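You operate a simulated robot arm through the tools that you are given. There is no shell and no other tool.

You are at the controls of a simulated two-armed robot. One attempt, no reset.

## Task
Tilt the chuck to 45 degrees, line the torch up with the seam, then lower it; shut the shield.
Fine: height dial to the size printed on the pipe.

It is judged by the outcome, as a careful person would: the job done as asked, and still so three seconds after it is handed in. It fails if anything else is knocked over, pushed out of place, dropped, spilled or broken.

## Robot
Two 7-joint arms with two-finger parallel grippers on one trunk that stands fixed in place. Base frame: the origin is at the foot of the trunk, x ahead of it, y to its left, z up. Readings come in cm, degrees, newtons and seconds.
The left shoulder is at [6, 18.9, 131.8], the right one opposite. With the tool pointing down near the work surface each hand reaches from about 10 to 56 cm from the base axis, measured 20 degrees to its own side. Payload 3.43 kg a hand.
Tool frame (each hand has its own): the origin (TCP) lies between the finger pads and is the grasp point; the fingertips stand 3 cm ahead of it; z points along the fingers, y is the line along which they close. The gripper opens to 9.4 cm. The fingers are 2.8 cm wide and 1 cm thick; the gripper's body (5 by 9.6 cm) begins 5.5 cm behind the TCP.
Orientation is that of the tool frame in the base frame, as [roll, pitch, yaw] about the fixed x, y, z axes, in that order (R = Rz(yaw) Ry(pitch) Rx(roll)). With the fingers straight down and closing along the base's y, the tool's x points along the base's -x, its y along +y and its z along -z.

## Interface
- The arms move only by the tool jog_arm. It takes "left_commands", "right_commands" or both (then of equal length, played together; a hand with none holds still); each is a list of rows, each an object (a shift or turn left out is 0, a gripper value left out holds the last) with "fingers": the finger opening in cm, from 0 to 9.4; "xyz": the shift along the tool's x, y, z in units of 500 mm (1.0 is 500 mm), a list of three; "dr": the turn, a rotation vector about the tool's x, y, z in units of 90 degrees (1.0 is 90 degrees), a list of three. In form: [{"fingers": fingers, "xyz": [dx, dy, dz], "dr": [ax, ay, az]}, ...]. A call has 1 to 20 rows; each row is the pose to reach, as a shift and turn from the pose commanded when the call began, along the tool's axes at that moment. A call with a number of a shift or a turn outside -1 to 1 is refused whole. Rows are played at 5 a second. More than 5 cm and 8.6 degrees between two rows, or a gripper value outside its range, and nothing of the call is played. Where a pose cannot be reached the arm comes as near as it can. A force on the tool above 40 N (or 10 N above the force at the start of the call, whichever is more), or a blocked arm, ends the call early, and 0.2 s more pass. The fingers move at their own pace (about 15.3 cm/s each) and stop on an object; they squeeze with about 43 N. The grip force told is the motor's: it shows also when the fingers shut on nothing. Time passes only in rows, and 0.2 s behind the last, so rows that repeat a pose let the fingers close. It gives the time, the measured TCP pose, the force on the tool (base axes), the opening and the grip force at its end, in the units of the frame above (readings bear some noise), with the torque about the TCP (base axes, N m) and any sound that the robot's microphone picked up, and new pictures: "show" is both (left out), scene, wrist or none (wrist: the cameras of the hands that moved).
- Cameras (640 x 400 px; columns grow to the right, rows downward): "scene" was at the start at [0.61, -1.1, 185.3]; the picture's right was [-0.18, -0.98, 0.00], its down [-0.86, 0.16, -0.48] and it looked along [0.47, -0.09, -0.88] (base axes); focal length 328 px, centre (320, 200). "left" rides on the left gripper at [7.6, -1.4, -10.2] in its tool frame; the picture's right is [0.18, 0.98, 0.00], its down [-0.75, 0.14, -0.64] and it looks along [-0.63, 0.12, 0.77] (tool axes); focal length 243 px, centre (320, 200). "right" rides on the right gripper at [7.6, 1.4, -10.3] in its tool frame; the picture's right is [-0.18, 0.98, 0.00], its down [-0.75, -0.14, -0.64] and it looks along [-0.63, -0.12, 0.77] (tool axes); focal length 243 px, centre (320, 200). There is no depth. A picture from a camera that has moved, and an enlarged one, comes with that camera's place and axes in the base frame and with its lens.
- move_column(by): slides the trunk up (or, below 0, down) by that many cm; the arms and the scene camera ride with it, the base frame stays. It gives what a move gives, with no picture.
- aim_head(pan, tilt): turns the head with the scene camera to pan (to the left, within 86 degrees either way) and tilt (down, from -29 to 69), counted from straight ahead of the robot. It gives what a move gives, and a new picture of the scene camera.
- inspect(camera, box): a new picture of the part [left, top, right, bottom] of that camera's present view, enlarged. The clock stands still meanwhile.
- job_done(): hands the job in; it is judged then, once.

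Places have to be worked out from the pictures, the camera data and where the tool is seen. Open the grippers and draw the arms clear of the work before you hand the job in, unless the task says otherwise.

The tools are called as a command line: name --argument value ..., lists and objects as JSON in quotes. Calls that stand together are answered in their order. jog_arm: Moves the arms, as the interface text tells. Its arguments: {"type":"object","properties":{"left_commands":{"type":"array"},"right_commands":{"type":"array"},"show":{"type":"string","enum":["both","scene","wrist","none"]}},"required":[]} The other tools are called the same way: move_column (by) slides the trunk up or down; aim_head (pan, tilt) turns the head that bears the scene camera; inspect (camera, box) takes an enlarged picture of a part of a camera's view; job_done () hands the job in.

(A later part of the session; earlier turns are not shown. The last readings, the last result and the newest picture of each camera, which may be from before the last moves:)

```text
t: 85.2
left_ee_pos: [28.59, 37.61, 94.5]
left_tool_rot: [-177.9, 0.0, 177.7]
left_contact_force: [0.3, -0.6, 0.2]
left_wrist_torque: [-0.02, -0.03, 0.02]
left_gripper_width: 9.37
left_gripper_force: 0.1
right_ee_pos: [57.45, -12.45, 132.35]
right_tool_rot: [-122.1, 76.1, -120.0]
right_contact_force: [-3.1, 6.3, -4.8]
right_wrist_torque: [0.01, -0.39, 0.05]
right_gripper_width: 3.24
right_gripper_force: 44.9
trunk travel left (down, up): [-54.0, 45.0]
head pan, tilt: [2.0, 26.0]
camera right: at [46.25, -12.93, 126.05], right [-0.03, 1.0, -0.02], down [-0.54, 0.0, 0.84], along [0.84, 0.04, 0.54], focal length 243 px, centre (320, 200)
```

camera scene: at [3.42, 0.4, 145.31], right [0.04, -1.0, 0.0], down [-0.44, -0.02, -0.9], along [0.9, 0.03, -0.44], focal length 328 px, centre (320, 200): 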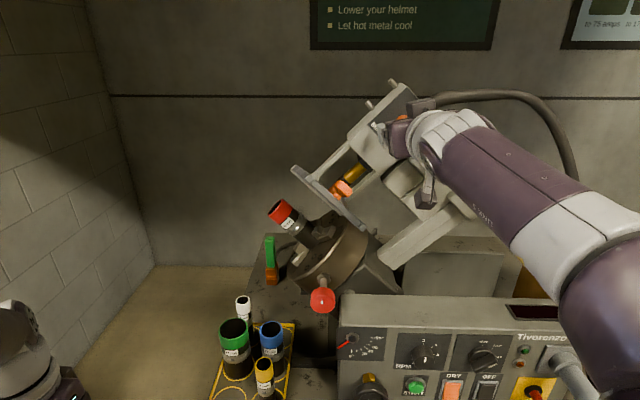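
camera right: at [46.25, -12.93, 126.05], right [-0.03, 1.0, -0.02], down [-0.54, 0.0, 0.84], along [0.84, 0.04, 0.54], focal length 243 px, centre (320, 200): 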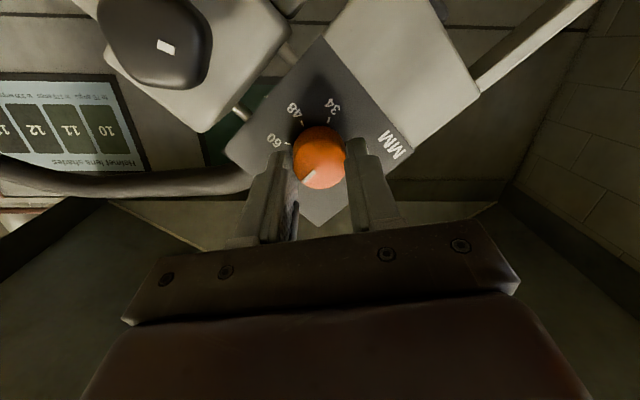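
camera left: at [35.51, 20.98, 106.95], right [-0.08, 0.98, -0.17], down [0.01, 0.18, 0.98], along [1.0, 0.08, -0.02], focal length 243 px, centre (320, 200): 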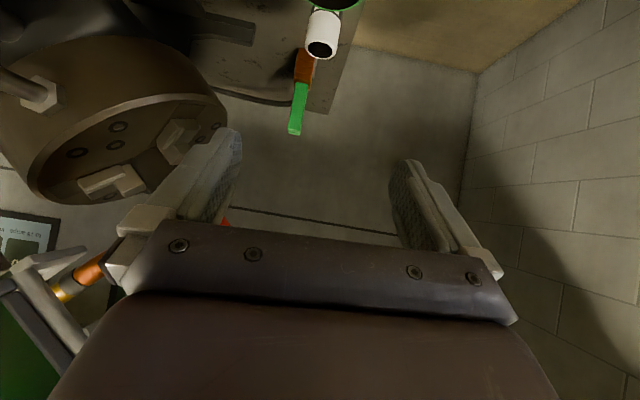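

Gripped at 3.2 cm. Turning clockwise: first 48°.

jog_arm --right_commands '[{"dr": [-0.0106, -0.0045, 0.0882]}, {"dr": [-0.0212, -0.009, 0.1764]}, {"dr": [-0.0318, -0.0135, 0.2646]}, {"dr": [-0.0424, -0.018, 0.3528]}, {"dr": [-0.053, -0.0225, 0.441]}, {"dr": [-0.0636, -0.027, 0.5292]}]' --show "both"

inspect --camera "right" --box '[220, 80, 440, 240]'

```text
t: 86.6
left_ee_pos: [28.68, 37.42, 94.69]
left_tool_rot: [-178.1, -0.1, 177.8]
left_contact_force: [-0.4, 0.0, 0.5]
left_wrist_torque: [0.04, 0.03, -0.01]
left_gripper_width: 9.39
left_gripper_force: 0.1
right_ee_pos: [57.43, -12.69, 132.09]
right_tool_rot: [95.3, 53.3, 100.4]
right_contact_force: [12.1, -9.0, 17.7]
right_wrist_torque: [0.08, 0.43, -0.23]
right_gripper_width: 3.23
right_gripper_force: 45.1
right hand out of reach, approached as far as the arm can: row 6
trunk travel left (down, up): [-54.0, 45.0]
head pan, tilt: [2.0, 26.0]
camera scene: at [3.55, 0.18, 145.36], right [0.03, -1.0, 0.0], down [-0.44, -0.01, -0.9], along [0.9, 0.03, -0.44], focal length 328 px, centre (320, 200)
camera right: at [46.32, -8.22, 127.48], right [-0.03, 0.68, 0.73], down [-0.55, -0.63, 0.55], along [0.84, -0.38, 0.39], focal length 243 px, centre (320, 200)
```

scene: 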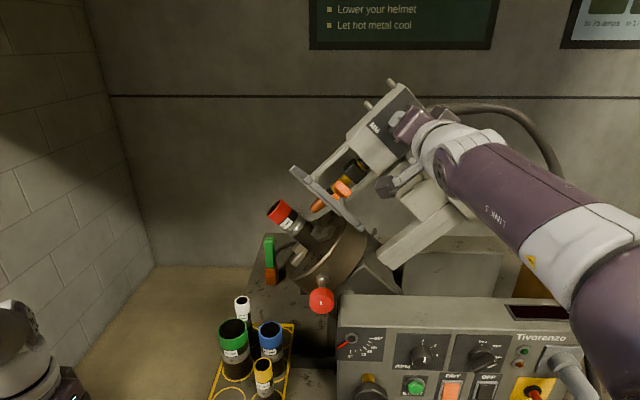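
right: 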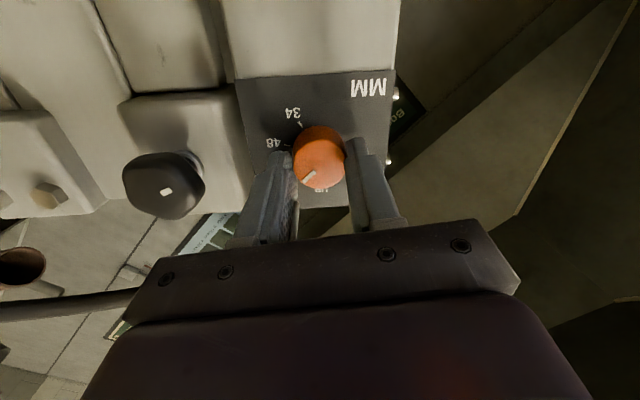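

```text
2.50 times, centred on (330, 160) of right
camera zoom: at [46.32, -8.22, 127.48], right [-0.03, 0.68, 0.73], down [-0.55, -0.63, 0.55], along [0.84, -0.38, 0.39], focal length 606 px, centre (295, 300)
```

zoom: 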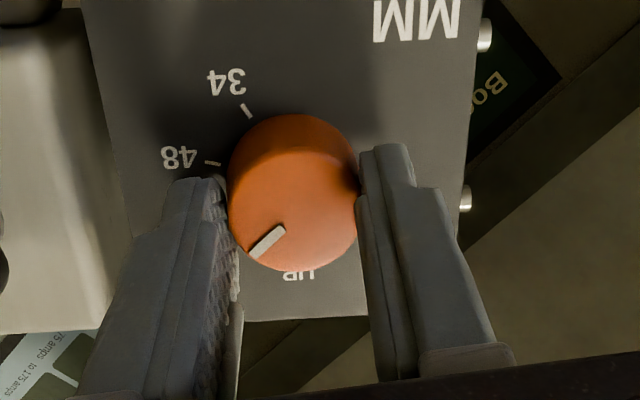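

The torch is coming down as the dial turns. Continue another 48° clockwise.

jog_arm --right_commands '[{"dr": [-0.0106, -0.0045, 0.0882]}, {"dr": [-0.0212, -0.009, 0.1764]}, {"dr": [-0.0318, -0.0135, 0.2646]}, {"dr": [-0.0424, -0.018, 0.3528]}, {"dr": [-0.053, -0.0225, 0.441]}, {"dr": [-0.0636, -0.027, 0.5292]}]' --show "both"

inspect --camera "right" --box '[220, 80, 440, 240]'

```text
t: 88.0
left_ee_pos: [28.61, 37.3, 94.69]
left_tool_rot: [-178.3, -0.2, 177.8]
left_contact_force: [0.2, 0.3, 0.7]
left_wrist_torque: [-0.02, 0.02, -0.02]
left_gripper_width: 9.43
left_gripper_force: 0.0
right_ee_pos: [57.25, -12.59, 131.85]
right_tool_rot: [87.6, 5.7, 96.9]
right_contact_force: [11.7, -11.6, 17.4]
right_wrist_torque: [0.08, 0.02, 0.17]
right_gripper_width: 3.23
right_gripper_force: 44.7
trunk travel left (down, up): [-54.0, 45.0]
head pan, tilt: [2.0, 26.0]
camera scene: at [3.44, 0.11, 145.29], right [0.04, -1.0, 0.0], down [-0.44, -0.01, -0.9], along [0.9, 0.03, -0.44], focal length 328 px, centre (320, 200)
camera right: at [46.14, -6.29, 132.06], right [-0.03, -0.09, 1.0], down [-0.54, -0.84, -0.09], along [0.84, -0.54, -0.02], focal length 243 px, centre (320, 200)
```

scene: 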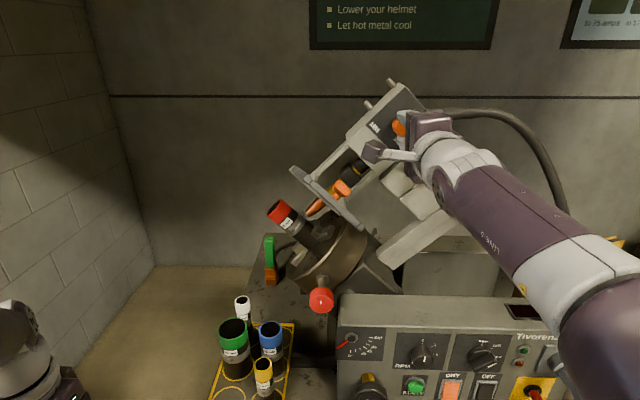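
right: 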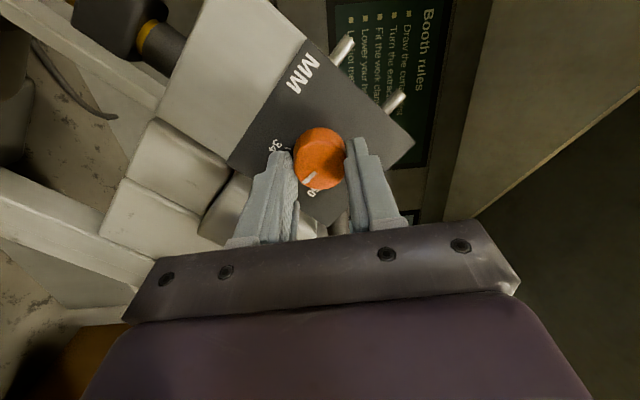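

```text
2.50 times, centred on (330, 160) of right
camera zoom: at [46.14, -6.29, 132.06], right [-0.03, -0.09, 1.0], down [-0.54, -0.84, -0.09], along [0.84, -0.54, -0.02], focal length 606 px, centre (295, 300)
```

zoom: 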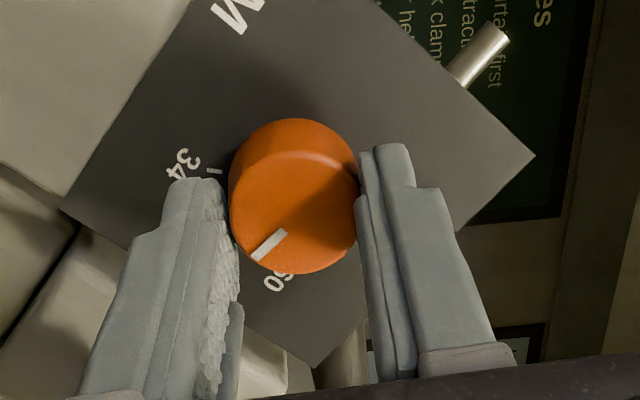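

The mark is now about 140° from vertical, while 48 is at 150° (UP at 45°). 10° more clockwise.

jog_arm --right_commands '[{"dr": [-0.007, -0.003, 0.058]}, {"dr": [-0.0139, -0.006, 0.1157]}, {"dr": [-0.0139, -0.006, 0.1157]}]' --show "both"

inspect --camera "right" --box '[220, 80, 440, 240]'

```text
t: 88.8
left_ee_pos: [28.52, 37.43, 94.57]
left_tool_rot: [-178.1, -0.1, 177.9]
left_contact_force: [-0.1, -0.2, 0.5]
left_wrist_torque: [0.01, 0.0, -0.01]
left_gripper_width: 9.4
left_gripper_force: 0.1
right_ee_pos: [57.37, -12.61, 131.66]
right_tool_rot: [86.7, -3.5, 96.9]
right_contact_force: [8.1, -10.4, 17.6]
right_wrist_torque: [0.05, -0.19, -0.28]
right_gripper_width: 3.21
right_gripper_force: 44.2
trunk travel left (down, up): [-54.0, 45.0]
head pan, tilt: [2.0, 26.0]
camera scene: at [3.35, 0.15, 145.31], right [0.03, -1.0, 0.0], down [-0.44, -0.01, -0.9], along [0.9, 0.03, -0.44], focal length 328 px, centre (320, 200)
camera right: at [46.13, -6.4, 133.05], right [-0.03, -0.25, 0.97], down [-0.54, -0.81, -0.22], along [0.84, -0.53, -0.11], focal length 243 px, centre (320, 200)
```

scene: 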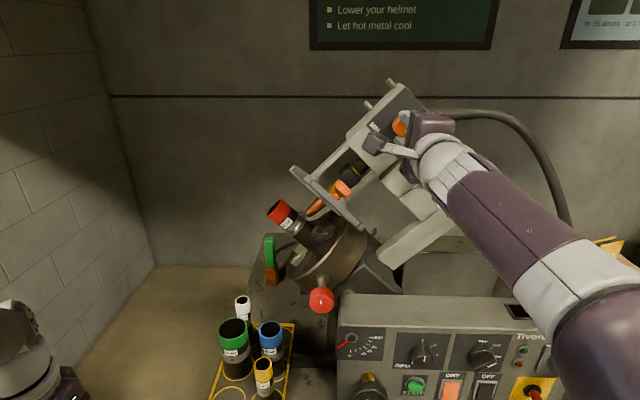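
right: 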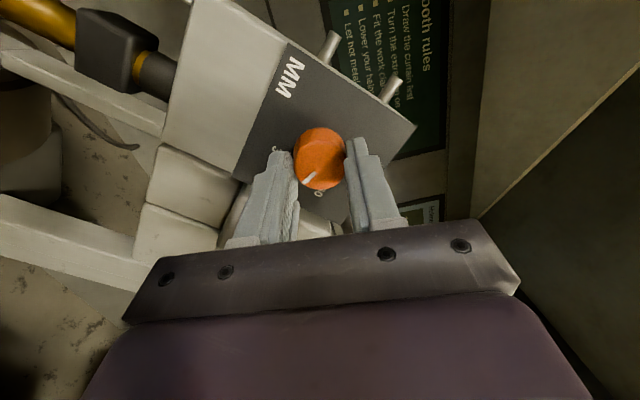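

```text
2.50 times, centred on (330, 160) of right
camera zoom: at [46.13, -6.4, 133.05], right [-0.03, -0.25, 0.97], down [-0.54, -0.81, -0.22], along [0.84, -0.53, -0.11], focal length 606 px, centre (295, 300)
```

zoom: 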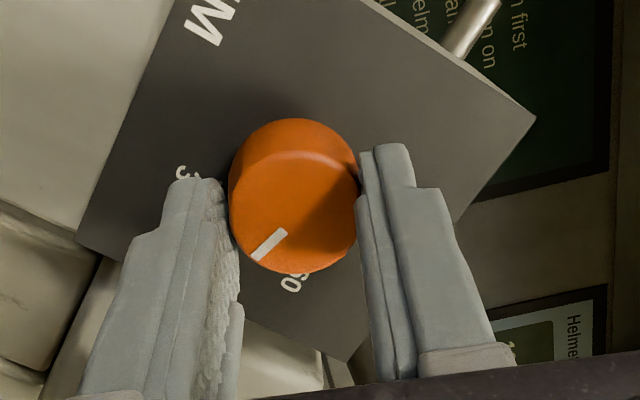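

The mark computes to 149°, on the 48 tick. I'll open the fingers and then back out.

jog_arm --right_commands '[{"fingers": 7}, {"fingers": 7}, {"fingers": 7}]' --show "none"

jog_arm --right_commands '[{"fingers": 7, "xyz": [0, 0, -0.08]}, {"fingers": 7, "xyz": [0, 0, -0.16]}]' --show "both"

inspect --camera "right" --box '[250, 60, 400, 190]'

inspect --camera "scene" --box '[260, 140, 400, 250]'

```text
t: 89.6
left_ee_pos: [28.55, 37.58, 94.61]
left_tool_rot: [-178.0, -0.1, 177.9]
left_contact_force: [0.8, 0.0, -0.5]
left_wrist_torque: [0.03, 0.0, -0.01]
left_gripper_width: 9.4
left_gripper_force: 0.2
right_ee_pos: [57.4, -12.37, 131.7]
right_tool_rot: [86.8, -3.3, 96.8]
right_contact_force: [-0.4, -0.1, 0.7]
right_wrist_torque: [-0.04, 0.04, 0.03]
right_gripper_width: 7.0
right_gripper_force: 0.1
trunk travel left (down, up): [-54.0, 45.0]
head pan, tilt: [2.0, 26.0]
```

```text
t: 90.2
left_ee_pos: [28.18, 37.59, 94.73]
left_tool_rot: [-178.1, 0.2, 177.9]
left_contact_force: [-0.8, 0.0, 0.6]
left_wrist_torque: [0.01, -0.07, 0.0]
left_gripper_width: 9.39
left_gripper_force: 0.0
right_ee_pos: [48.94, -13.54, 131.09]
right_tool_rot: [86.2, -6.5, 96.7]
right_contact_force: [-1.3, 2.2, 0.4]
right_wrist_torque: [-0.06, -0.05, -0.11]
right_gripper_width: 7.01
right_gripper_force: 0.0
right hand out of reach, approached as far as the arm can: row 1
trunk travel left (down, up): [-54.0, 45.0]
head pan, tilt: [2.0, 26.0]
camera scene: at [2.89, 0.33, 145.32], right [0.04, -1.0, 0.0], down [-0.43, -0.01, -0.9], along [0.9, 0.03, -0.44], focal length 328 px, centre (320, 200)
camera right: at [37.85, -7.45, 132.75], right [-0.03, -0.3, 0.95], down [-0.54, -0.8, -0.27], along [0.84, -0.53, -0.14], focal length 243 px, centre (320, 200)
```

scene: 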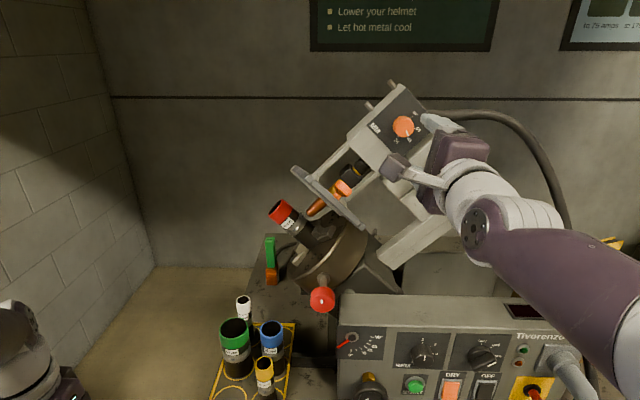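
right: 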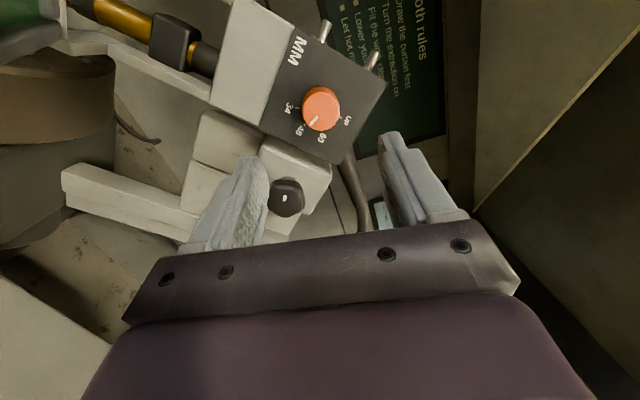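

```text
3.08 times, centred on (325, 125) of right
camera zoom: at [37.85, -7.45, 132.75], right [-0.03, -0.3, 0.95], down [-0.54, -0.8, -0.27], along [0.84, -0.53, -0.14], focal length 746 px, centre (305, 431)
```

zoom: 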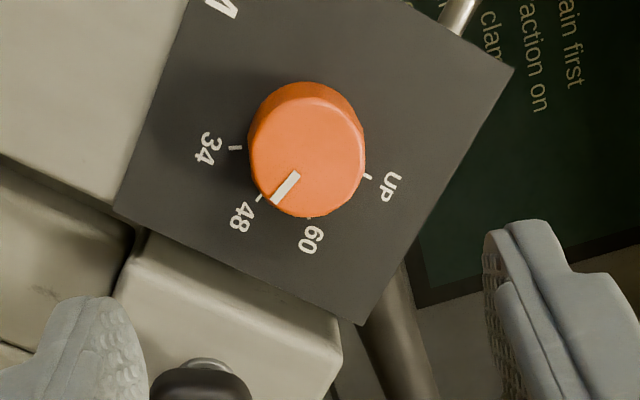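

```text
3.64 times, centred on (330, 195) of scene
camera zoom: at [2.89, 0.33, 145.32], right [0.04, -1.0, 0.0], down [-0.43, -0.01, -0.9], along [0.9, 0.03, -0.44], focal length 1191 px, centre (284, 218)
```

zoom: 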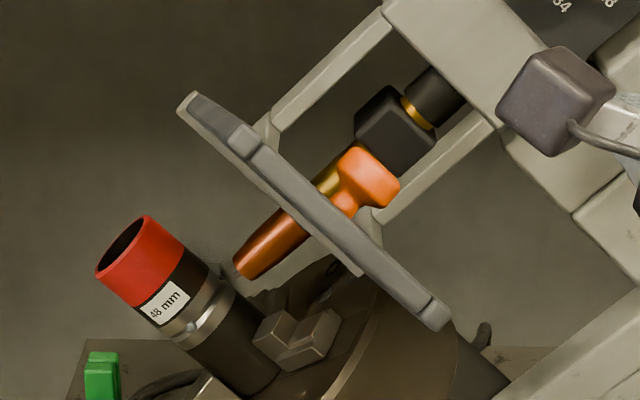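

The dial reads 48. Now verify the lowered torch against the seam at high zoom.

inspect --camera "scene" --box '[285, 180, 345, 235]'

```text
7.27 times, centred on (315, 208) of scene
camera zoom: at [2.89, 0.33, 145.32], right [0.04, -1.0, 0.0], down [-0.43, -0.01, -0.9], along [0.9, 0.03, -0.44], focal length 2383 px, centre (356, 146)
```

zoom: 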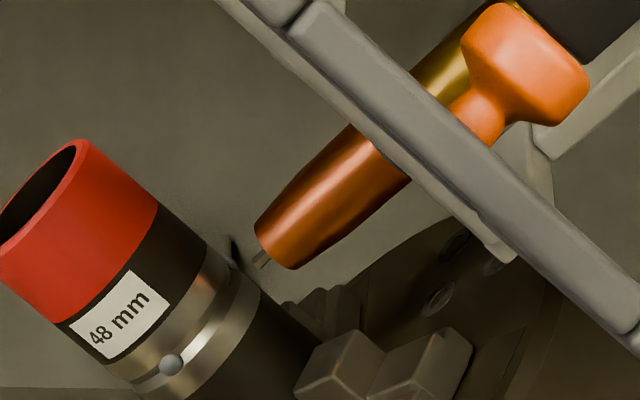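

Torch wire and seam agree within ~1 mm, dial at 48. Now the shield: it hinges at its far edge (x≈58) and must swing down toward the pipe, which leaves its knob outside. I'll turn the right hand to point forward-left-down, fingers closed, above the shield's face beside its knob.

jog_arm --right_commands '[{"fingers": 0, "xyz": [0.0, 0.0, -0.04], "dr": [0.0316, 0.0457, -0.0572]}, {"fingers": 0, "xyz": [0.015, -0.015, -0.05], "dr": [0.0633, 0.0913, -0.1144]}, {"xyz": [0.03, -0.03, -0.05], "dr": [0.095, 0.137, -0.1717]}, {"xyz": [0.045, -0.045, -0.05], "dr": [0.1265, 0.1827, -0.2289]}, {"xyz": [0.06, -0.06, -0.05], "dr": [0.158, 0.2283, -0.2861]}, {"xyz": [0.075, -0.075, -0.05], "dr": [0.19, 0.274, -0.3433]}, {"xyz": [0.09, -0.09, -0.045], "dr": [0.2214, 0.3197, -0.4006]}, {"xyz": [0.105, -0.11, -0.035], "dr": [0.253, 0.3653, -0.4578]}, {"xyz": [0.126, -0.132, -0.023], "dr": [0.2847, 0.411, -0.515]}]' --show "both"

```text
t: 92.2
left_ee_pos: [28.89, 37.49, 94.49]
left_tool_rot: [-178.0, -0.3, 177.8]
left_contact_force: [1.3, -0.2, -1.0]
left_wrist_torque: [-0.01, 0.05, -0.03]
left_gripper_width: 9.39
left_gripper_force: 0.0
right_ee_pos: [50.27, -9.21, 111.56]
right_tool_rot: [125.0, 30.2, 143.0]
right_contact_force: [0.4, -0.4, -1.7]
right_wrist_torque: [0.03, -0.01, 0.03]
right_gripper_width: 0.0
right_gripper_force: 33.0
right hand out of reach, approached as far as the arm can: row 1, 2, 3, 4, 5, 6, 7, 8, 9
trunk travel left (down, up): [-54.0, 45.0]
head pan, tilt: [2.0, 26.0]
camera scene: at [3.97, 0.36, 145.29], right [0.03, -1.0, 0.0], down [-0.44, -0.01, -0.9], along [0.9, 0.03, -0.44], focal length 328 px, centre (320, 200)
camera right: at [37.61, -9.2, 113.9], right [0.14, 0.6, 0.79], down [0.06, -0.8, 0.6], along [0.99, -0.04, -0.15], focal length 243 px, centre (320, 200)
```

scene: 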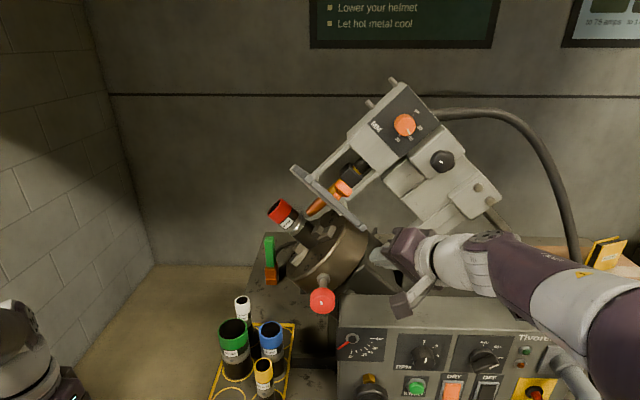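
right: 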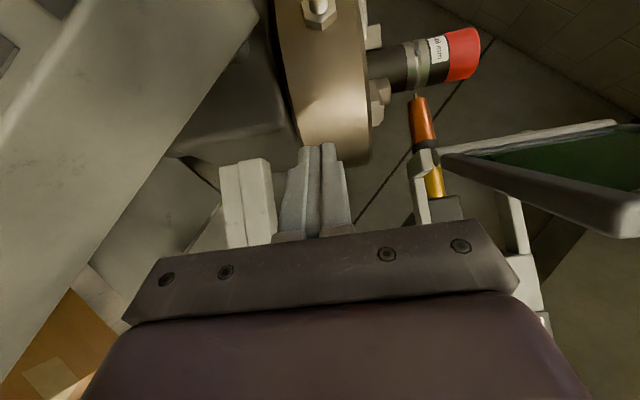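

The arm couldn't hold that height with the low shoulder and sank to z≈112, right of and below the shield, with no contact. (This view nicely shows the torch tip on the seam.) I'll move it right and back a little, then raise the trunk.

jog_arm --right_commands '[{"xyz": [-0.01, -0.043, -0.05]}, {"xyz": [-0.021, -0.086, -0.101]}]' --show "scene"

inspect --camera "right" --box '[340, 0, 640, 200]'

```text
t: 92.8
left_ee_pos: [28.47, 37.43, 94.66]
left_tool_rot: [-178.1, 0.0, 177.8]
left_contact_force: [0.2, 0.5, 0.2]
left_wrist_torque: [0.02, 0.01, 0.01]
left_gripper_width: 9.4
left_gripper_force: 0.1
right_ee_pos: [46.98, -15.2, 112.02]
right_tool_rot: [127.3, 31.1, 146.1]
right_contact_force: [-0.7, -0.7, 0.9]
right_wrist_torque: [0.02, 0.0, -0.04]
right_gripper_width: 0.0
right_gripper_force: 33.0
trunk travel left (down, up): [-54.0, 45.0]
head pan, tilt: [2.0, 26.0]
camera scene: at [3.32, 0.36, 145.3], right [0.04, -1.0, 0.0], down [-0.44, -0.02, -0.9], along [0.9, 0.03, -0.44], focal length 328 px, centre (320, 200)
```

scene: 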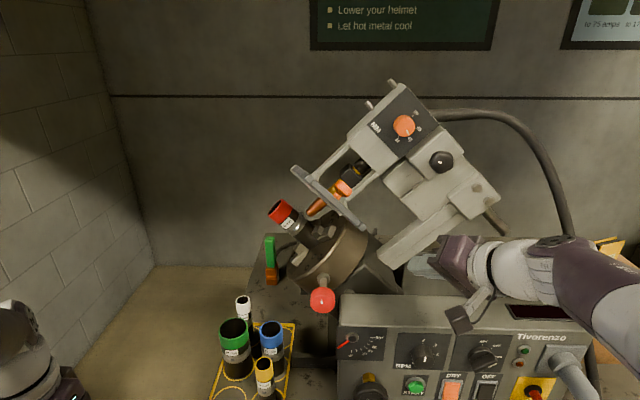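

```text
2.00 times, centred on (490, 100) of right
camera zoom: at [34.41, -15.62, 114.58], right [0.13, 0.63, 0.76], down [0.08, -0.78, 0.63], along [0.99, -0.02, -0.15], focal length 485 px, centre (-20, 400)
```

zoom: 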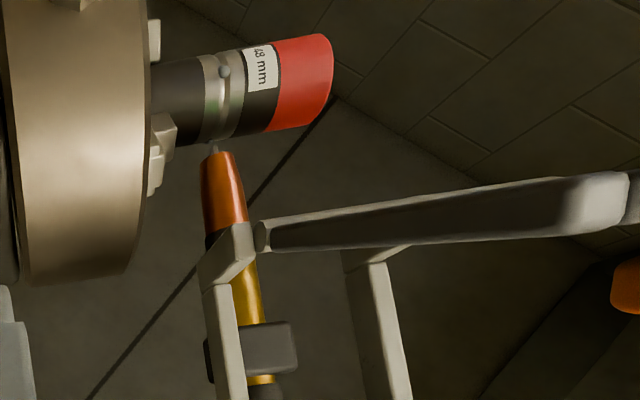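

From this oblique view I want to double-check the tip against the seam; enlarge more.

inspect --camera "right" --box '[410, 10, 500, 80]'

inspect --camera "scene" --box '[285, 185, 330, 230]'

```text
5.71 times, centred on (455, 45) of right
camera zoom: at [34.41, -15.62, 114.58], right [0.13, 0.63, 0.76], down [0.08, -0.78, 0.63], along [0.99, -0.02, -0.15], focal length 1386 px, centre (-451, 1086)
```

zoom: 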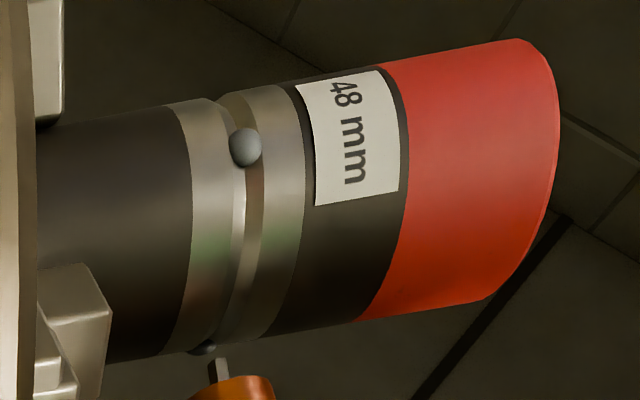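

```text
8.89 times, centred on (308, 208) of scene
camera zoom: at [3.32, 0.36, 145.3], right [0.04, -1.0, 0.0], down [-0.44, -0.02, -0.9], along [0.9, 0.03, -0.44], focal length 2912 px, centre (431, 133)
```

zoom: 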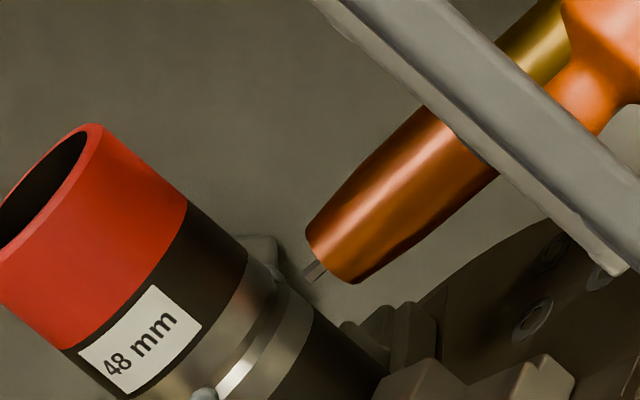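

The tip and seam agree within about 1–3 mm by the two views. I'll raise the trunk 25 cm for reach and take another view.

move_column --by 25

aim_head --pan 2 --tilt 42

inspect --camera "scene" --box '[270, 130, 400, 250]'

```text
t: 95.4
left_ee_pos: [28.46, 37.47, 119.51]
left_tool_rot: [-178.1, 0.0, 177.8]
left_contact_force: [-0.4, 1.3, 0.2]
left_wrist_torque: [0.03, -0.01, -0.02]
left_gripper_width: 9.43
left_gripper_force: 0.0
right_ee_pos: [47.0, -15.15, 137.13]
right_tool_rot: [127.3, 31.0, 146.0]
right_contact_force: [0.1, 0.4, -0.5]
right_wrist_torque: [0.01, -0.01, 0.0]
right_gripper_width: 0.0
right_gripper_force: 33.0
trunk travel left (down, up): [-79.0, 20.0]
head pan, tilt: [2.0, 26.0]
```

```text
t: 96.2
left_ee_pos: [28.62, 37.53, 119.53]
left_tool_rot: [-178.2, -0.1, 177.8]
left_contact_force: [0.7, 0.8, 0.6]
left_wrist_torque: [0.04, 0.02, 0.01]
left_gripper_width: 9.41
left_gripper_force: 0.0
right_ee_pos: [47.15, -15.31, 137.26]
right_tool_rot: [127.3, 31.1, 145.9]
right_contact_force: [-0.3, -0.5, 0.5]
right_wrist_torque: [-0.02, 0.0, 0.02]
right_gripper_width: 0.0
right_gripper_force: 33.6
trunk travel left (down, up): [-79.0, 20.0]
head pan, tilt: [2.0, 42.0]
camera scene: at [2.56, 0.37, 167.84], right [0.03, -1.0, 0.0], down [-0.67, -0.02, -0.74], along [0.74, 0.03, -0.67], focal length 328 px, centre (320, 200)
```

scene: 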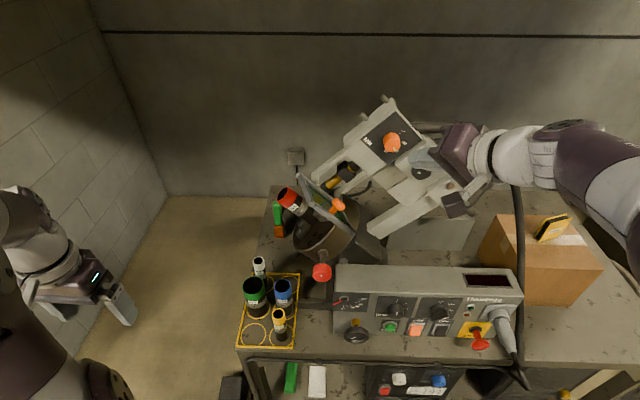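

```text
3.33 times, centred on (335, 190) of scene
camera zoom: at [2.56, 0.37, 167.84], right [0.03, -1.0, 0.0], down [-0.67, -0.02, -0.74], along [0.74, 0.03, -0.67], focal length 1092 px, centre (270, 233)
```

zoom: 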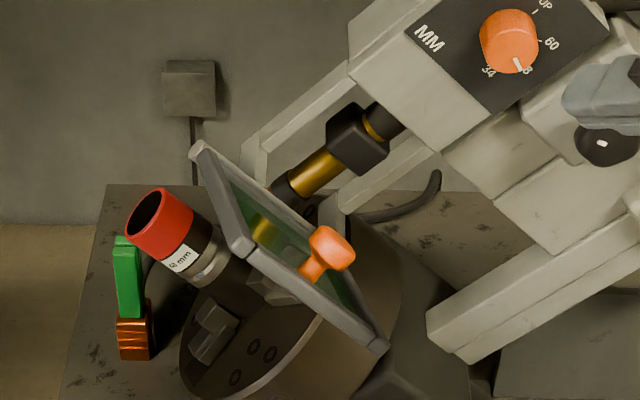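

All panel corners check out: hinge line at x≈58.3, front edge at x≈45.8, spanning (3.4,127.6)–(−4.6,120). The hand already points the right way; I'll move it to just above the panel face beside the knob.

jog_arm --right_commands '[{"xyz": [0.05, -0.008, 0.057]}, {"xyz": [0.1, -0.017, 0.113]}, {"xyz": [0.15, -0.025, 0.17]}, {"xyz": [0.19, -0.032, 0.21]}]' --show "both"

inspect --camera "scene" --box '[270, 130, 400, 250]'

```text
t: 97.2
left_ee_pos: [28.62, 37.67, 119.51]
left_tool_rot: [-178.0, -0.1, 177.9]
left_contact_force: [-0.2, 0.0, -0.1]
left_wrist_torque: [0.01, -0.01, 0.02]
left_gripper_width: 9.38
left_gripper_force: 0.0
right_ee_pos: [47.6, -6.91, 125.67]
right_tool_rot: [127.5, 31.1, 146.1]
right_contact_force: [0.1, -0.3, -0.4]
right_wrist_torque: [0.01, 0.01, 0.01]
right_gripper_width: 0.01
right_gripper_force: 32.4
trunk travel left (down, up): [-79.0, 20.0]
head pan, tilt: [2.0, 42.0]
camera scene: at [2.62, 0.41, 167.84], right [0.03, -1.0, 0.0], down [-0.67, -0.02, -0.74], along [0.74, 0.03, -0.67], focal length 328 px, centre (320, 200)
camera right: at [35.08, -7.22, 128.1], right [0.13, 0.63, 0.76], down [0.08, -0.77, 0.63], along [0.99, -0.02, -0.15], focal length 243 px, centre (320, 200)
```

scene: 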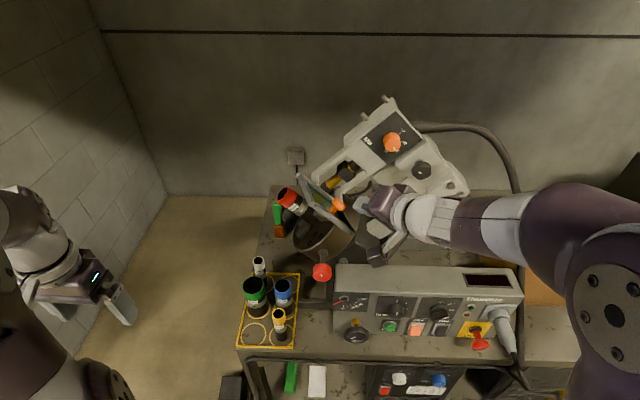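
right: 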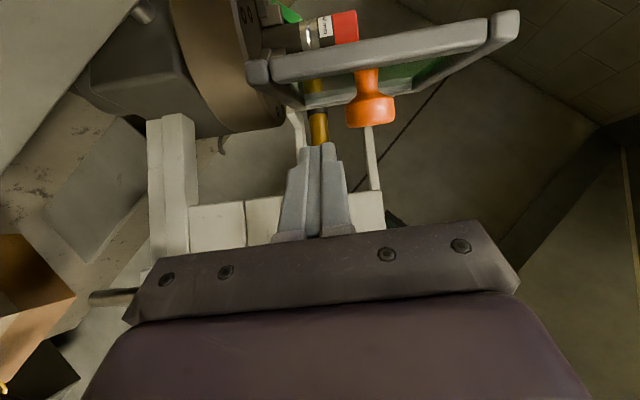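

```text
3.33 times, centred on (335, 190) of scene
camera zoom: at [2.62, 0.41, 167.84], right [0.03, -1.0, 0.0], down [-0.67, -0.02, -0.74], along [0.74, 0.03, -0.67], focal length 1092 px, centre (270, 233)
```

zoom: 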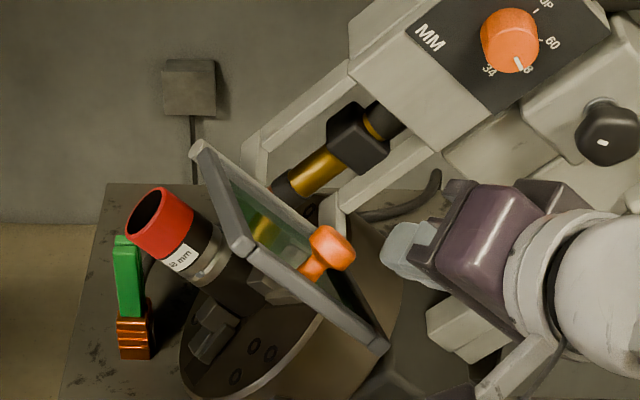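

The fingertips hover beside the knob, 3–4 cm above the panel. Now push it down along an arc, first about 30°.

jog_arm --right_commands '[{"xyz": [0.025, 0.0015, 0.04]}, {"xyz": [0.0486, 0.003, 0.08]}, {"xyz": [0.068, 0.004, 0.094]}, {"xyz": [0.087, 0.005, 0.108]}, {"xyz": [0.108, 0.006, 0.126]}, {"xyz": [0.126, 0.007, 0.147]}]' --show "both"

inspect --camera "scene" --box '[270, 130, 400, 250]'

```text
t: 98.6
left_ee_pos: [28.56, 37.68, 119.52]
left_tool_rot: [-178.1, 0.0, 177.8]
left_contact_force: [0.4, -0.1, -0.1]
left_wrist_torque: [-0.02, 0.01, 0.01]
left_gripper_width: 9.39
left_gripper_force: 0.1
right_ee_pos: [48.46, 0.07, 118.92]
right_tool_rot: [127.3, 31.2, 145.9]
right_contact_force: [0.3, -0.1, 0.3]
right_wrist_torque: [0.0, 0.0, -0.02]
right_gripper_width: 0.05
right_gripper_force: 32.9
trunk travel left (down, up): [-79.0, 20.0]
head pan, tilt: [2.0, 42.0]
camera scene: at [2.57, 0.38, 167.84], right [0.03, -1.0, 0.0], down [-0.67, -0.02, -0.74], along [0.74, 0.03, -0.67], focal length 328 px, centre (320, 200)
camera right: at [35.84, -0.25, 121.33], right [0.13, 0.63, 0.76], down [0.08, -0.78, 0.63], along [0.99, -0.02, -0.15], focal length 243 px, centre (320, 200)
```

scene: 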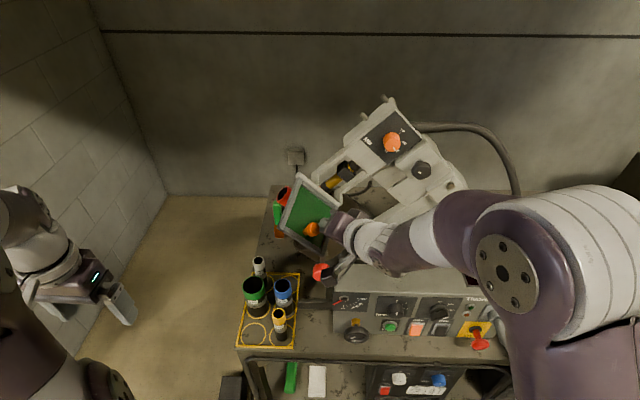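
right: 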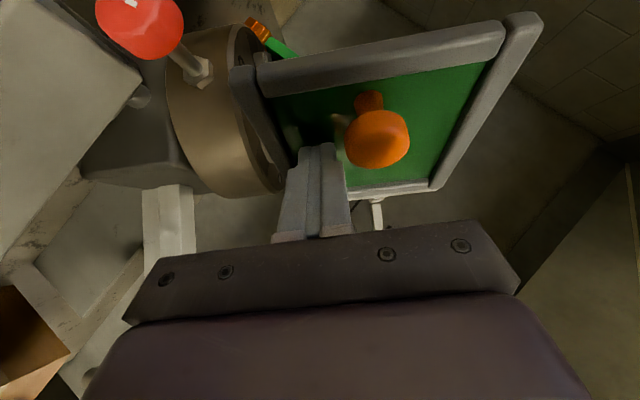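

```text
3.33 times, centred on (335, 190) of scene
camera zoom: at [2.57, 0.38, 167.84], right [0.03, -1.0, 0.0], down [-0.67, -0.02, -0.74], along [0.74, 0.03, -0.67], focal length 1092 px, centre (270, 233)
```

zoom: 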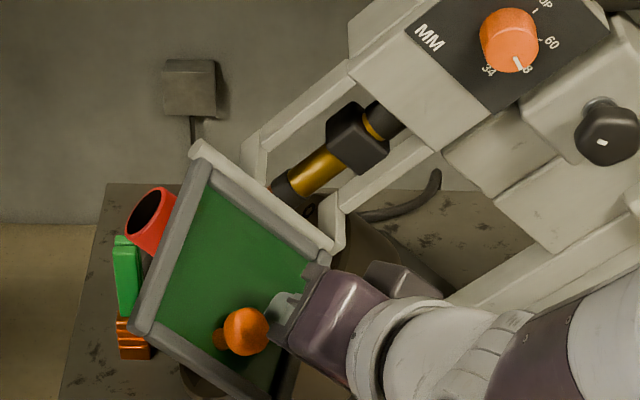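

The panel is swinging down smoothly with hardly any force. Continue along the arc to about 60–70°.

jog_arm --right_commands '[{"xyz": [0.014, 0.001, 0.0226]}, {"xyz": [0.0238, 0.002, 0.05]}, {"xyz": [0.028, 0.003, 0.0764]}, {"xyz": [0.0278, 0.003, 0.1046]}, {"xyz": [0.0234, 0.004, 0.1316]}]' --show "both"

inspect --camera "scene" --box '[260, 140, 390, 260]'

```text
t: 99.8
left_ee_pos: [28.62, 37.56, 119.49]
left_tool_rot: [-178.0, -0.1, 177.7]
left_contact_force: [0.3, -0.9, 0.6]
left_wrist_torque: [0.0, 0.0, 0.03]
left_gripper_width: 9.41
left_gripper_force: 0.0
right_ee_pos: [52.27, 3.93, 115.06]
right_tool_rot: [127.3, 31.1, 146.0]
right_contact_force: [0.3, 0.2, -0.7]
right_wrist_torque: [-0.02, -0.01, 0.01]
right_gripper_width: 0.0
right_gripper_force: 33.1
trunk travel left (down, up): [-79.0, 20.0]
head pan, tilt: [2.0, 42.0]
camera scene: at [2.62, 0.4, 167.84], right [0.03, -1.0, 0.0], down [-0.67, -0.02, -0.74], along [0.74, 0.03, -0.67], focal length 328 px, centre (320, 200)
camera right: at [39.64, 3.66, 117.46], right [0.13, 0.63, 0.76], down [0.08, -0.78, 0.63], along [0.99, -0.02, -0.15], focal length 243 px, centre (320, 200)
```

scene: 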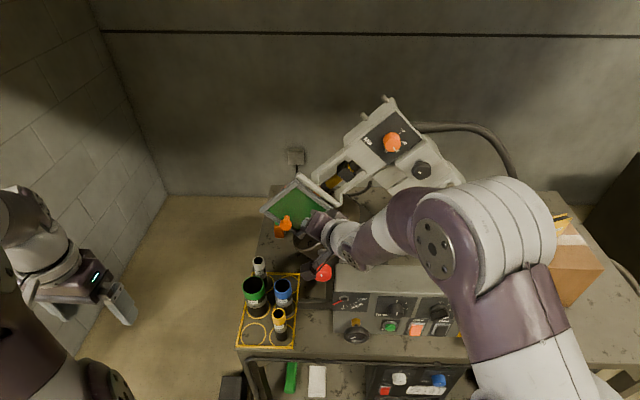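
right: 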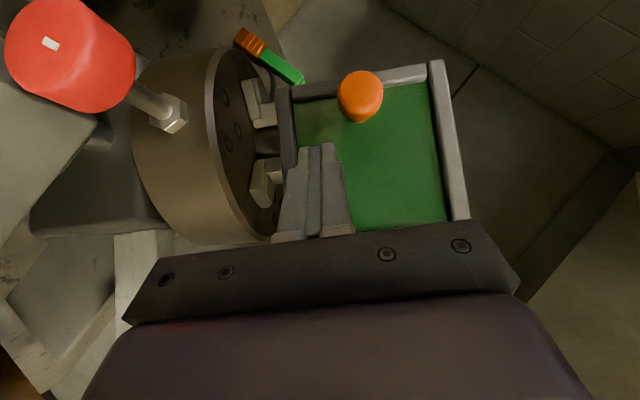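

```text
3.33 times, centred on (325, 200) of scene
camera zoom: at [2.62, 0.4, 167.84], right [0.03, -1.0, 0.0], down [-0.67, -0.02, -0.74], along [0.74, 0.03, -0.67], focal length 1092 px, centre (303, 200)
```

zoom: 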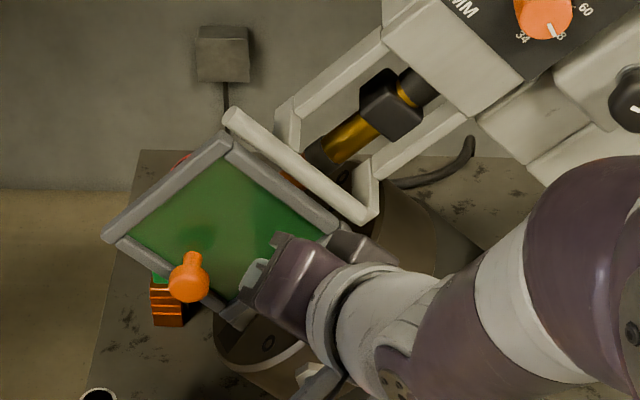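

About 75° closed and still free. Ease forward for the last part until it meets its stop.

jog_arm --right_commands '[{"xyz": [-0.0043, 0, 0.0127]}, {"xyz": [-0.0086, 0, 0.0254]}, {"xyz": [-0.0122, 0, 0.0332]}, {"xyz": [-0.0158, 0, 0.041]}, {"xyz": [-0.0186, 0, 0.0466]}]' --show "both"

inspect --camera "scene" --box '[260, 140, 390, 260]'

```text
t: 101.0
left_ee_pos: [27.92, 37.52, 119.77]
left_tool_rot: [-178.0, 0.2, 177.8]
left_contact_force: [0.3, -0.1, 0.3]
left_wrist_torque: [-0.02, 0.02, 0.04]
left_gripper_width: 9.41
left_gripper_force: 0.0
right_ee_pos: [53.82, 4.58, 114.45]
right_tool_rot: [127.1, 31.2, 146.0]
right_contact_force: [-28.7, -5.2, 4.3]
right_wrist_torque: [0.08, 0.08, 0.02]
right_gripper_width: 0.0
right_gripper_force: 33.4
trunk travel left (down, up): [-79.0, 20.0]
head pan, tilt: [2.0, 42.0]
camera scene: at [1.66, 0.19, 167.85], right [0.03, -1.0, 0.0], down [-0.66, -0.02, -0.75], along [0.75, 0.03, -0.67], focal length 328 px, centre (320, 200)
camera right: at [41.16, 4.22, 116.85], right [0.13, 0.63, 0.76], down [0.08, -0.78, 0.63], along [0.99, -0.02, -0.15], focal length 243 px, centre (320, 200)
```

scene: 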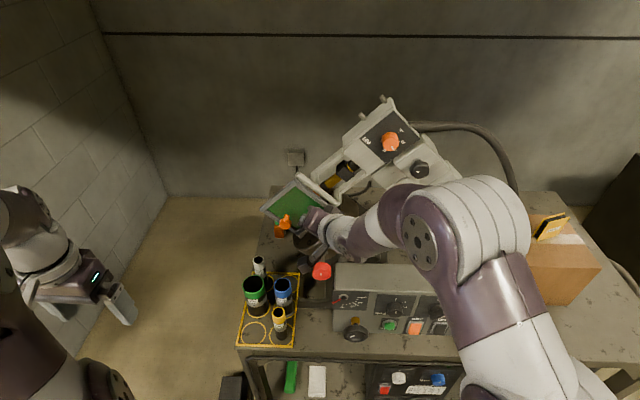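
right: 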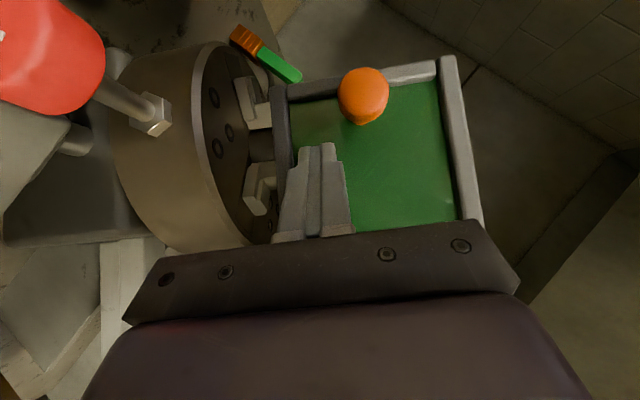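

```text
3.33 times, centred on (325, 200) of scene
camera zoom: at [1.66, 0.19, 167.85], right [0.03, -1.0, 0.0], down [-0.66, -0.02, -0.75], along [0.75, 0.03, -0.67], focal length 1092 px, centre (303, 200)
```

zoom: 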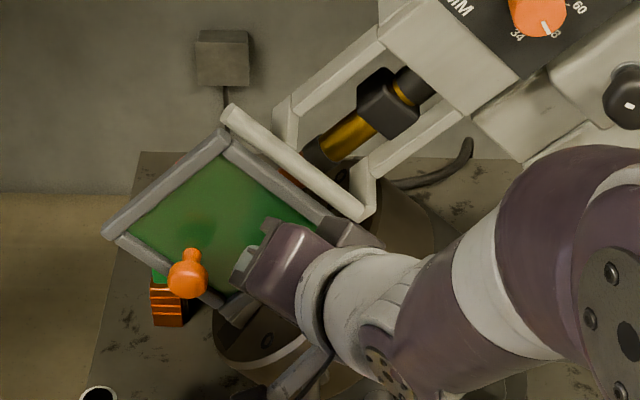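

The force of −29 N shows the panel is against its stop; its lower corner computes to hang straight down from the hinge, i.e. shut. I'll back the hand straight off along its fingers.

jog_arm --right_commands '[{"xyz": [0.0, 0, -0.04]}, {"xyz": [0.0, 0, -0.1]}, {"xyz": [-0.02, 0, -0.18]}, {"xyz": [-0.06, 0, -0.25]}, {"xyz": [-0.1, -0.03, -0.32]}]' --show "both"

inspect --camera "scene" --box '[260, 120, 440, 260]'

```text
t: 102.2
left_ee_pos: [28.45, 37.45, 119.63]
left_tool_rot: [-178.1, 0.0, 177.8]
left_contact_force: [-0.2, 0.5, 0.2]
left_wrist_torque: [0.0, 0.0, 0.0]
left_gripper_width: 9.41
left_gripper_force: 0.0
right_ee_pos: [46.45, -6.77, 124.24]
right_tool_rot: [127.2, 31.1, 145.8]
right_contact_force: [-1.1, 0.0, -0.3]
right_wrist_torque: [-0.03, -0.02, -0.01]
right_gripper_width: 0.01
right_gripper_force: 33.5
trunk travel left (down, up): [-79.0, 20.0]
head pan, tilt: [2.0, 42.0]
camera scene: at [2.36, 0.21, 167.84], right [0.04, -1.0, 0.0], down [-0.67, -0.02, -0.74], along [0.74, 0.03, -0.67], focal length 328 px, centre (320, 200)
camera right: at [33.87, -7.08, 126.58], right [0.13, 0.63, 0.77], down [0.08, -0.78, 0.63], along [0.99, -0.02, -0.15], focal length 243 px, centre (320, 200)
```

scene: 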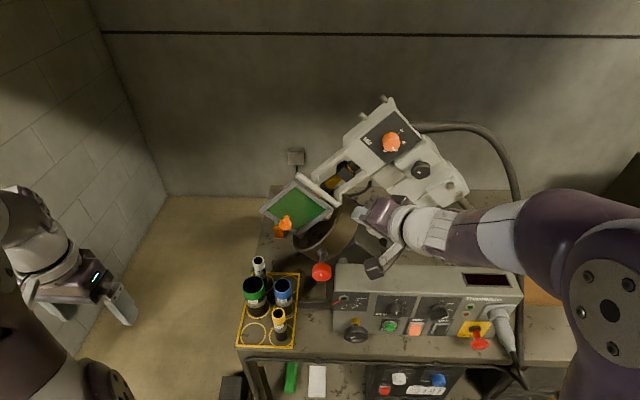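
right: 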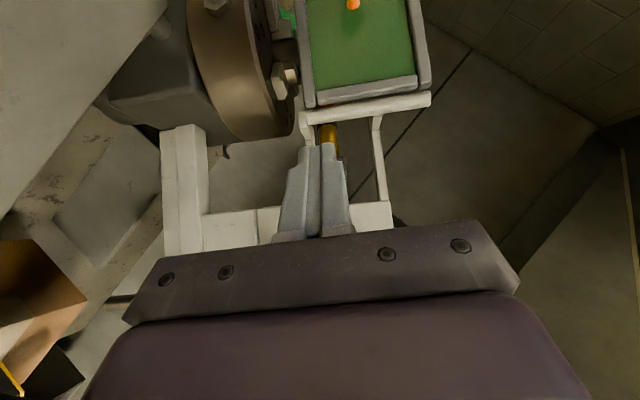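

```text
2.86 times, centred on (350, 190) of scene
camera zoom: at [2.36, 0.21, 167.84], right [0.04, -1.0, 0.0], down [-0.67, -0.02, -0.74], along [0.74, 0.03, -0.67], focal length 936 px, centre (234, 229)
```

zoom: 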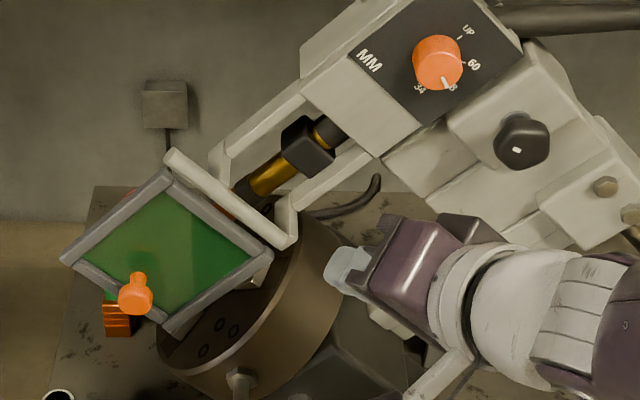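

The shield is shut and stays so; the dial still shows 48. I'll draw the right hand away to the right to free the view for the final checks.

jog_arm --right_commands '[{"xyz": [-0.029, -0.02, -0.074]}, {"xyz": [-0.057, -0.039, -0.148]}, {"xyz": [-0.086, -0.059, -0.222]}, {"xyz": [-0.114, -0.078, -0.297]}, {"xyz": [-0.143, -0.098, -0.371]}]' --show "scene"

inspect --camera "scene" --box '[350, 90, 430, 170]'

inspect --camera "scene" --box '[320, 280, 380, 330]'

inspect --camera "scene" --box '[250, 150, 370, 270]'

```text
t: 103.4
left_ee_pos: [28.47, 37.57, 119.66]
left_tool_rot: [-178.1, 0.0, 177.9]
left_contact_force: [0.9, -0.2, 0.7]
left_wrist_torque: [0.02, 0.0, -0.01]
left_gripper_width: 9.38
left_gripper_force: 0.0
right_ee_pos: [38.59, -22.78, 134.08]
right_tool_rot: [127.3, 31.1, 146.0]
right_contact_force: [0.1, -1.0, 0.1]
right_wrist_torque: [0.01, 0.02, 0.03]
right_gripper_width: 0.0
right_gripper_force: 32.6
trunk travel left (down, up): [-79.0, 20.0]
head pan, tilt: [2.0, 42.0]
camera scene: at [2.49, 0.3, 167.84], right [0.04, -1.0, 0.0], down [-0.67, -0.02, -0.74], along [0.74, 0.03, -0.67], focal length 328 px, centre (320, 200)
```

scene: 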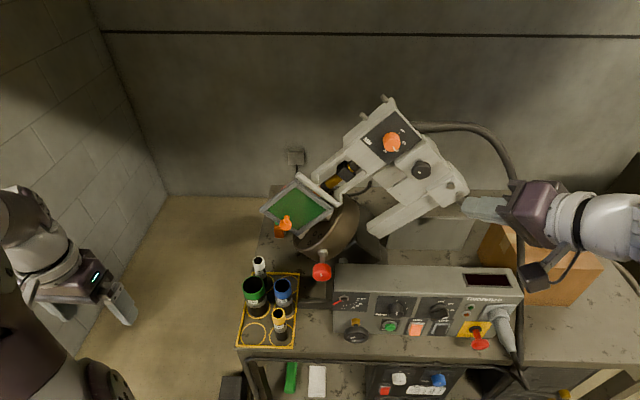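

```text
5.00 times, centred on (390, 130) of scene
camera zoom: at [2.49, 0.3, 167.84], right [0.04, -1.0, 0.0], down [-0.67, -0.02, -0.74], along [0.74, 0.03, -0.67], focal length 1638 px, centre (-30, 550)
```

zoom: 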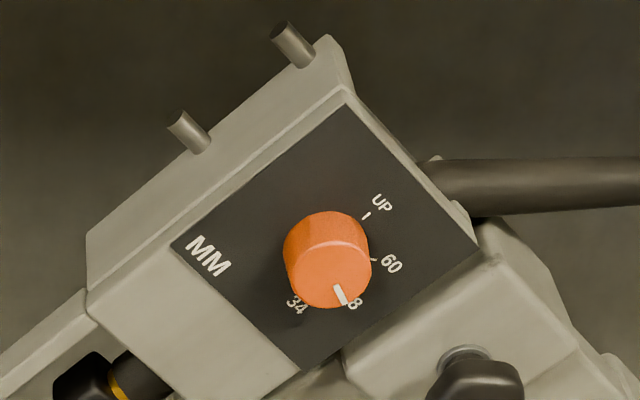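

```text
8.00 times, centred on (350, 305) of scene
camera zoom: at [2.49, 0.3, 167.84], right [0.04, -1.0, 0.0], down [-0.67, -0.02, -0.74], along [0.74, 0.03, -0.67], focal length 2621 px, centre (80, -640)
```

zoom: 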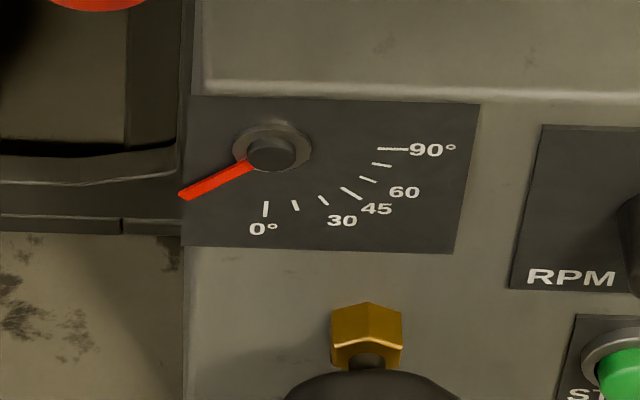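

```text
3.33 times, centred on (310, 210) of scene
camera zoom: at [2.49, 0.3, 167.84], right [0.04, -1.0, 0.0], down [-0.67, -0.02, -0.74], along [0.74, 0.03, -0.67], focal length 1092 px, centre (353, 167)
```

zoom: 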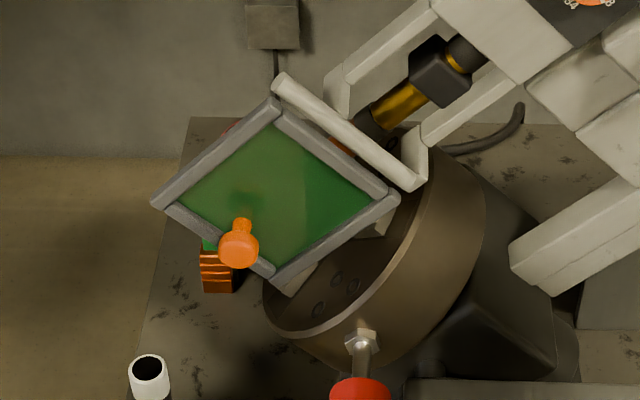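

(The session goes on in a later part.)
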